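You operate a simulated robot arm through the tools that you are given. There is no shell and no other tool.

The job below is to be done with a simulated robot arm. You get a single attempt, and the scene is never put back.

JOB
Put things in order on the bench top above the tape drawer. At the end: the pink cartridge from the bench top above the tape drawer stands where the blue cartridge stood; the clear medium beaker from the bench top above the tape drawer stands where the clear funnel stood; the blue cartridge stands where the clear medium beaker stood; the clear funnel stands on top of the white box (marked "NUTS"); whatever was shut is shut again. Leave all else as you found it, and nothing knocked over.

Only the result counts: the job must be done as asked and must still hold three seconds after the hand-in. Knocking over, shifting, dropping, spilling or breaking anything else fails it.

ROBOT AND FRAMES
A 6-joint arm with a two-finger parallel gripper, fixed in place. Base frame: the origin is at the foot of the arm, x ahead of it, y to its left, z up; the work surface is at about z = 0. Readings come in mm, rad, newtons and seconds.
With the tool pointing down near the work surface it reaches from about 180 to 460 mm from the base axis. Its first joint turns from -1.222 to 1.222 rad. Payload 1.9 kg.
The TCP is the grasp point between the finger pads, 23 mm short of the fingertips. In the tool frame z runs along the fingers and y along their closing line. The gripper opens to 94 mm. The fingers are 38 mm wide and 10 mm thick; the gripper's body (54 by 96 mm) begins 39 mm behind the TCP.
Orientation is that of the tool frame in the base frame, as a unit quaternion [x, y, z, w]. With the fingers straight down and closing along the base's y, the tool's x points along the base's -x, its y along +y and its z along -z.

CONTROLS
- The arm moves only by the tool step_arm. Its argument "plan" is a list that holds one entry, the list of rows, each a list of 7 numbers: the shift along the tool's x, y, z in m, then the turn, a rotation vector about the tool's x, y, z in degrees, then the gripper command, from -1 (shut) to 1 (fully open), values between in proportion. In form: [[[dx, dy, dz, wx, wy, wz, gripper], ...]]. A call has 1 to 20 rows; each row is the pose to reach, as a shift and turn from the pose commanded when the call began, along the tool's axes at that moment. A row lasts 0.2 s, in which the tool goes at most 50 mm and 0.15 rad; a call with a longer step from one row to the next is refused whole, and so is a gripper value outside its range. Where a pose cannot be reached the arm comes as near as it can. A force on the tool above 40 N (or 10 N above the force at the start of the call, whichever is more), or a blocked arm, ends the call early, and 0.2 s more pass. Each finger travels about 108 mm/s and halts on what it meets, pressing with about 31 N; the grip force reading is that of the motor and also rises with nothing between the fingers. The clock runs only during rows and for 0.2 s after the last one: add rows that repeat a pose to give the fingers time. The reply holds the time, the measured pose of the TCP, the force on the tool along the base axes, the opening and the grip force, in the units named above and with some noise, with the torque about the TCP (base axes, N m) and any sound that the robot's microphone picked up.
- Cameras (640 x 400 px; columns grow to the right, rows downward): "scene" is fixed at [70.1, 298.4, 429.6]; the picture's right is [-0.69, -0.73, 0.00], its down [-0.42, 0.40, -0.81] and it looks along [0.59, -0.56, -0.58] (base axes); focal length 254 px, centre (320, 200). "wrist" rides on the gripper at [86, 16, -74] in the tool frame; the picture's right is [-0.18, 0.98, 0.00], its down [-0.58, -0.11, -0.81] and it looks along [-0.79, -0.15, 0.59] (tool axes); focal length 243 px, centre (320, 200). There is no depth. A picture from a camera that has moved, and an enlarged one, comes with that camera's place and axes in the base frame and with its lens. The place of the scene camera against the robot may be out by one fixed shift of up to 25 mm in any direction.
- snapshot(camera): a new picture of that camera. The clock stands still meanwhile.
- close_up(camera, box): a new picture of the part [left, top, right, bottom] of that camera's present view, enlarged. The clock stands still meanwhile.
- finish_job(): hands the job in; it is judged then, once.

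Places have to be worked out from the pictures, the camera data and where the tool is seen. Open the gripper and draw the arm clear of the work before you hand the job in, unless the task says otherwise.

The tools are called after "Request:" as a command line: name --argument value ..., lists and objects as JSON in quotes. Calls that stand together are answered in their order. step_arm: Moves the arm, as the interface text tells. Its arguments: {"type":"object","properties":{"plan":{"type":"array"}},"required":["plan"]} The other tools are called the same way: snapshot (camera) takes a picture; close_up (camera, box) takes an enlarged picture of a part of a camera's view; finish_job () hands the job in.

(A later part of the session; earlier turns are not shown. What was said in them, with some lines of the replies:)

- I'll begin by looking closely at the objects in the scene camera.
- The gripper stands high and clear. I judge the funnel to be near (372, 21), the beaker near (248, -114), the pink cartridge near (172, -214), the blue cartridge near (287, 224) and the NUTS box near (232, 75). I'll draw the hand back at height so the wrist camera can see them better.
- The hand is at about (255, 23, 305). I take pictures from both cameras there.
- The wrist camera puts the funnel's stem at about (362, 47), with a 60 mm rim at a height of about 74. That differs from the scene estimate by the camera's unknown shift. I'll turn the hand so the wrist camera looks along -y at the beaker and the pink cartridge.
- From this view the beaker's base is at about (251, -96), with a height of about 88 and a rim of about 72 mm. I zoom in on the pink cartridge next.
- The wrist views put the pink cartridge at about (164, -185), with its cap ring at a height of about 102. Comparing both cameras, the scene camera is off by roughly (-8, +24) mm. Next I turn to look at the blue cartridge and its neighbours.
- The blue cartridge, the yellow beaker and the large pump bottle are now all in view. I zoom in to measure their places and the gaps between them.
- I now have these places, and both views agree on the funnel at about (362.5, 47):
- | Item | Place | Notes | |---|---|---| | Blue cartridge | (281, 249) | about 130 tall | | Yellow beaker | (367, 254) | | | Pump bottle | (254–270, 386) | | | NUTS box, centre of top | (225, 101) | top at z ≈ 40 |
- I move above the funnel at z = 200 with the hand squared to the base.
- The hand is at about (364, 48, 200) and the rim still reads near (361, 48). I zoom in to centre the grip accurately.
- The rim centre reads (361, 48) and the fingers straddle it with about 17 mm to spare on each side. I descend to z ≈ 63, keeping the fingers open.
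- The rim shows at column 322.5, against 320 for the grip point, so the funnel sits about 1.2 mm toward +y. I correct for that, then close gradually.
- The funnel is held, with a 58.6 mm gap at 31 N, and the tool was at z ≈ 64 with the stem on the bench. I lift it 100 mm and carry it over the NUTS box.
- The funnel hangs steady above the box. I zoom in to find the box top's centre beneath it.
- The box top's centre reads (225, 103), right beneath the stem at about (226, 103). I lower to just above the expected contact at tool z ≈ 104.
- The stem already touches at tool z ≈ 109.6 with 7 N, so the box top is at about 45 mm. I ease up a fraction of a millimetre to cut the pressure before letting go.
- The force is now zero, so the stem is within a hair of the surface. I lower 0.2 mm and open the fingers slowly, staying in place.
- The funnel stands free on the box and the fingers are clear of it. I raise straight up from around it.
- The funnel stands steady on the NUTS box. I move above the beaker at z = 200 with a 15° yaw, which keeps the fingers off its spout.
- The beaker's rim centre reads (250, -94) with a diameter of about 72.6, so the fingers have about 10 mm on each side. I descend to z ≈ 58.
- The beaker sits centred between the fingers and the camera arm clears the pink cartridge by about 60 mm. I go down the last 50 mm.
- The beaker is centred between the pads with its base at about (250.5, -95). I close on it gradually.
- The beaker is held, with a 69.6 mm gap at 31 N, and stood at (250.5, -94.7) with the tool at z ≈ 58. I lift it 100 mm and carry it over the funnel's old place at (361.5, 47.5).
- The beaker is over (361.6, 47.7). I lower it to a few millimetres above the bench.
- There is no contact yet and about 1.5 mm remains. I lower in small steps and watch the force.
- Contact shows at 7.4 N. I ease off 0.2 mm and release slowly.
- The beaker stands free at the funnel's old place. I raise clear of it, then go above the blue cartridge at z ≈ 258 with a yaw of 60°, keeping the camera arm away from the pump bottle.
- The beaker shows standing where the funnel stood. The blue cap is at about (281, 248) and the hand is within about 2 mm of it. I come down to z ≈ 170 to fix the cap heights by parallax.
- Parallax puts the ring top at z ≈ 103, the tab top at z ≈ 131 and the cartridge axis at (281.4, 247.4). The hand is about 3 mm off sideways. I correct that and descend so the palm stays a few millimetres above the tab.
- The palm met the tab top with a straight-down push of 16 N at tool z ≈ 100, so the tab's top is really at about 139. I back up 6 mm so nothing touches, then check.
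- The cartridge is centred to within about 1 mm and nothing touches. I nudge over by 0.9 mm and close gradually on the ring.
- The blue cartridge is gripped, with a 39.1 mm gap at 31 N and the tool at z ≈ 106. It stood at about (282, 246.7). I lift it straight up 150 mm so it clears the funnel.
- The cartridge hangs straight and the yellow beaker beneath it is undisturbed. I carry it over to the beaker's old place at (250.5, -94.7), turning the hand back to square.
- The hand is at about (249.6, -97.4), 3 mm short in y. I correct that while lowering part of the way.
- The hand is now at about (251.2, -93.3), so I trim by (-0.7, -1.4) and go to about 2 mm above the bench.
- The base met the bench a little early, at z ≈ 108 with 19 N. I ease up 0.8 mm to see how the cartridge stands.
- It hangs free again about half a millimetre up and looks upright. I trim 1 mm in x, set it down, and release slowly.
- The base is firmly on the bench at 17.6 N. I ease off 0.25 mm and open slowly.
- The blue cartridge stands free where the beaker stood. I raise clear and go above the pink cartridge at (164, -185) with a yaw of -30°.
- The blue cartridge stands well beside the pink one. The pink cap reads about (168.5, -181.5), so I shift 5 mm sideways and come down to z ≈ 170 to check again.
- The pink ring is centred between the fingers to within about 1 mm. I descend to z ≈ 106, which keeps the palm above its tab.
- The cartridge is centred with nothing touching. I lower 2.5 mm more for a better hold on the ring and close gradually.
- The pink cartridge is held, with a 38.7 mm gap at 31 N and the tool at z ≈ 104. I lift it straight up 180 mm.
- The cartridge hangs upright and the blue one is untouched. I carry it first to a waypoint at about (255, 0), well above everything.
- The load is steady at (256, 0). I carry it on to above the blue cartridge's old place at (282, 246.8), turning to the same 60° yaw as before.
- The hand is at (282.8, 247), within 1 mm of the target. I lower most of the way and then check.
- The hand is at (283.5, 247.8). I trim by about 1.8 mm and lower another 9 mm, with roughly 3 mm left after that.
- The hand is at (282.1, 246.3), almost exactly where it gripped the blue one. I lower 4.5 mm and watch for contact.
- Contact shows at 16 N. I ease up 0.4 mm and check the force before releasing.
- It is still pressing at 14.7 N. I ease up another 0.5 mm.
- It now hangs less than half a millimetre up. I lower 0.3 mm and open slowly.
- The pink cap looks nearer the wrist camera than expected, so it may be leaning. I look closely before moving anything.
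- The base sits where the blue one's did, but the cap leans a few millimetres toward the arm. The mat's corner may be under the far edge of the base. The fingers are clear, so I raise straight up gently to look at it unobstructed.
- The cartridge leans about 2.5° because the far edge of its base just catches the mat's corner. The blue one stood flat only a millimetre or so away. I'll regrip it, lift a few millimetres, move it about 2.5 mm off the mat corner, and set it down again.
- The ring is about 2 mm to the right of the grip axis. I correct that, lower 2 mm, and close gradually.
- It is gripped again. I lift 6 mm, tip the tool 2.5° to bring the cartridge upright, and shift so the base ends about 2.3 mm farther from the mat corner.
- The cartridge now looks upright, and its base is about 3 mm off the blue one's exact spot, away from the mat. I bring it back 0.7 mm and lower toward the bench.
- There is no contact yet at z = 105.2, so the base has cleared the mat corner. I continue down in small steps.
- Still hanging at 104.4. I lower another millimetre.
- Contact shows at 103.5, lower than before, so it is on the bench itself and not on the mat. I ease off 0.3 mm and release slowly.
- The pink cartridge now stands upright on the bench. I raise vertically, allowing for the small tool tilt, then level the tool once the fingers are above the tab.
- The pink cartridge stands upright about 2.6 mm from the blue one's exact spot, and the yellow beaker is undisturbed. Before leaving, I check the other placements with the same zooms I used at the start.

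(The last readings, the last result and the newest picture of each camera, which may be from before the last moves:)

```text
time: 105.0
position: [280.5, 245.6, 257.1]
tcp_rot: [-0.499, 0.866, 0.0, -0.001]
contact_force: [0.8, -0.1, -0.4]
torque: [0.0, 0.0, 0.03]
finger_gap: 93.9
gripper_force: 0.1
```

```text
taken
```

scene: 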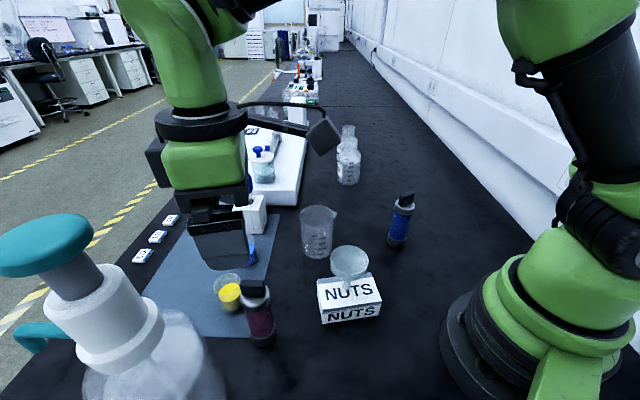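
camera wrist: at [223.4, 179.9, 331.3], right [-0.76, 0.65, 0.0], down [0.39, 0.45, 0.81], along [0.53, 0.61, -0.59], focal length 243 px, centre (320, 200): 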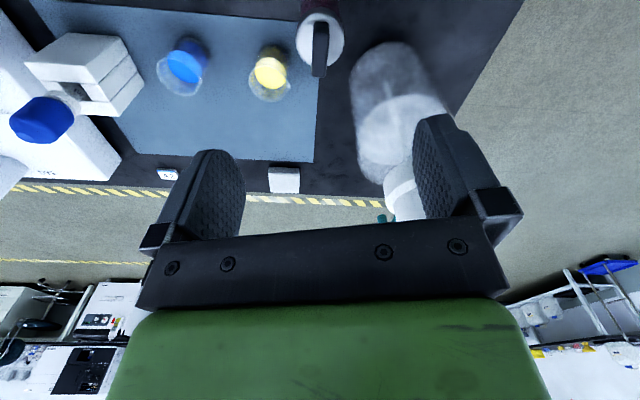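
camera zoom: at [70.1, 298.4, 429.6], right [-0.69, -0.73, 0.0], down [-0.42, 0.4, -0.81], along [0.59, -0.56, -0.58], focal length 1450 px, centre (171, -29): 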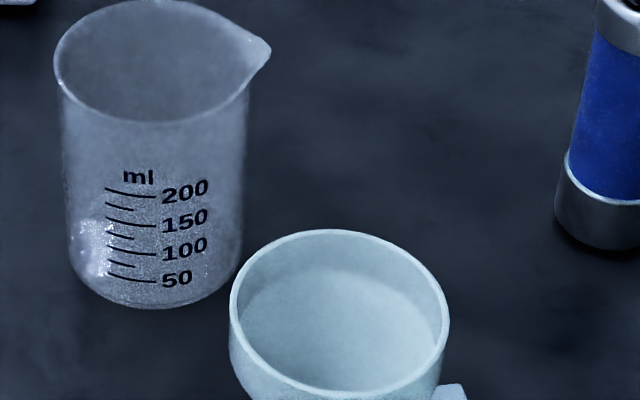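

All placements check out: the beaker is within about 2 mm of the funnel's spot, the blue cartridge is within about 3 mm of the beaker's spot, and the NUTS box hasn't moved with the funnel upright on it. I draw the open hand up and away, back near its starting pose.

Request:
step_arm --plan '[[[0, 0, -0.02, 0, 0, 0, 1], [0.0105, -0.0142, -0.035, 0, 0, 5, 1], [0.0209, -0.0284, -0.04, 0, 0, 10, 1], [0.0314, -0.0427, -0.04, 0, 0, 15, 1], [0.0418, -0.0569, -0.04, 0, 0, 20, 1], [0.0523, -0.0711, -0.04, 0, 0, 25, 1], [0.0628, -0.0853, -0.04, 0, 0, 30, 1], [0.0732, -0.0995, -0.04, 0, 0, 35, 1], [0.0837, -0.1137, -0.04, 0, 0, 40, 1], [0.0941, -0.128, -0.04, 0, 0, 45, 1], [0.1046, -0.1422, -0.04, 0, 0, 50, 1], [0.115, -0.1564, -0.04, 0, 0, 55, 1], [0.1255, -0.1706, -0.04, 0, 0, 60, 1], [0.1255, -0.1706, -0.04, 0, 0, 60, 1], [0.1255, -0.1706, -0.04, 0, 0, 60, 1]]]'

Request:
snapshot --camera "scene"

Request:
close_up --camera "scene" --box '[120, 170, 440, 370]'

Request:
close_up --camera "scene" --box '[200, 265, 312, 355]'

```text
time: 108.2
position: [367.4, 50.0, 296.4]
tcp_rot: [0.001, 1.0, 0.0, 0.001]
contact_force: [0.4, 0.9, 0.4]
torque: [-0.02, 0.01, -0.01]
finger_gap: 94.2
gripper_force: 0.0
```

```text
taken
```

scene: 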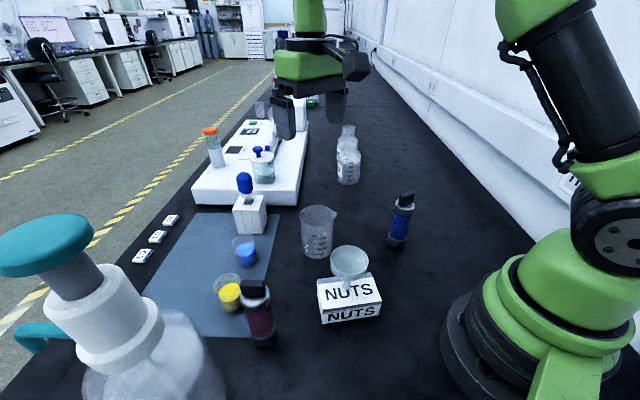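

```text
2.00 times, centred on (280, 270) of scene
camera zoom: at [70.1, 298.4, 429.6], right [-0.69, -0.73, 0.0], down [-0.42, 0.4, -0.81], along [0.59, -0.56, -0.58], focal length 508 px, centre (400, 60)
```

zoom: 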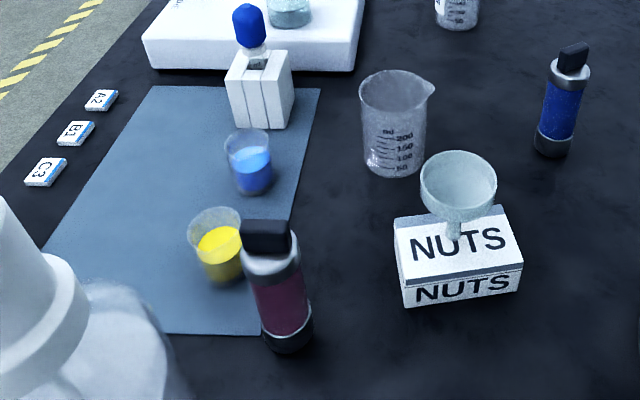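

```text
4.44 times, centred on (256, 310) of scene
camera zoom: at [70.1, 298.4, 429.6], right [-0.69, -0.73, 0.0], down [-0.42, 0.4, -0.81], along [0.59, -0.56, -0.58], focal length 1128 px, centre (604, -289)
```

zoom: 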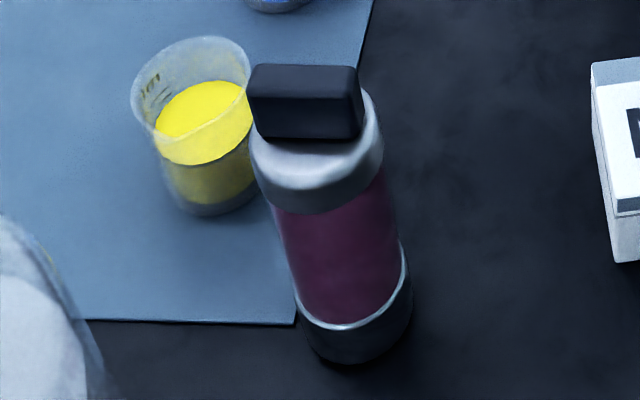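

Everything stands as asked: pink where blue stood, the beaker where the funnel stood, blue where the beaker stood, and the funnel upright on the NUTS box. Nothing else has moved, nothing was opened, and the open gripper is well clear, so I hand the job in.

Request:
finish_job

```text
The job is handed in.
```

I handed the job in with all four objects standing upright in their new places. The distances below are my estimates from the camera views.

| Object | Now stands | Offset from target |
|---|---|---|
| Clear funnel | on top of the NUTS box | about 1 mm from the centre of the box top when set down |
| Clear medium beaker | where the funnel stood | about 2 mm |
| Blue cartridge | where the beaker stood | 1–3 mm |
| Pink cartridge | where the blue cartridge stood | about 2.6 mm |

- **Pink cartridge:** it first landed with its base on the corner of the blue mat and leaned about 2.5°. I picked it up again and moved it off the mat, so it stands flat but a little off the blue one's exact spot.
- **Blue cartridge:** while reaching for it, the gripper's palm pressed its top straight down with about 16 N. In the pictures it stayed in place.

In the last pictures the NUTS box, the yellow and blue beakers and the pump bottle were where they started. I opened nothing that was shut. The gripper was open and well above the work at hand-in.
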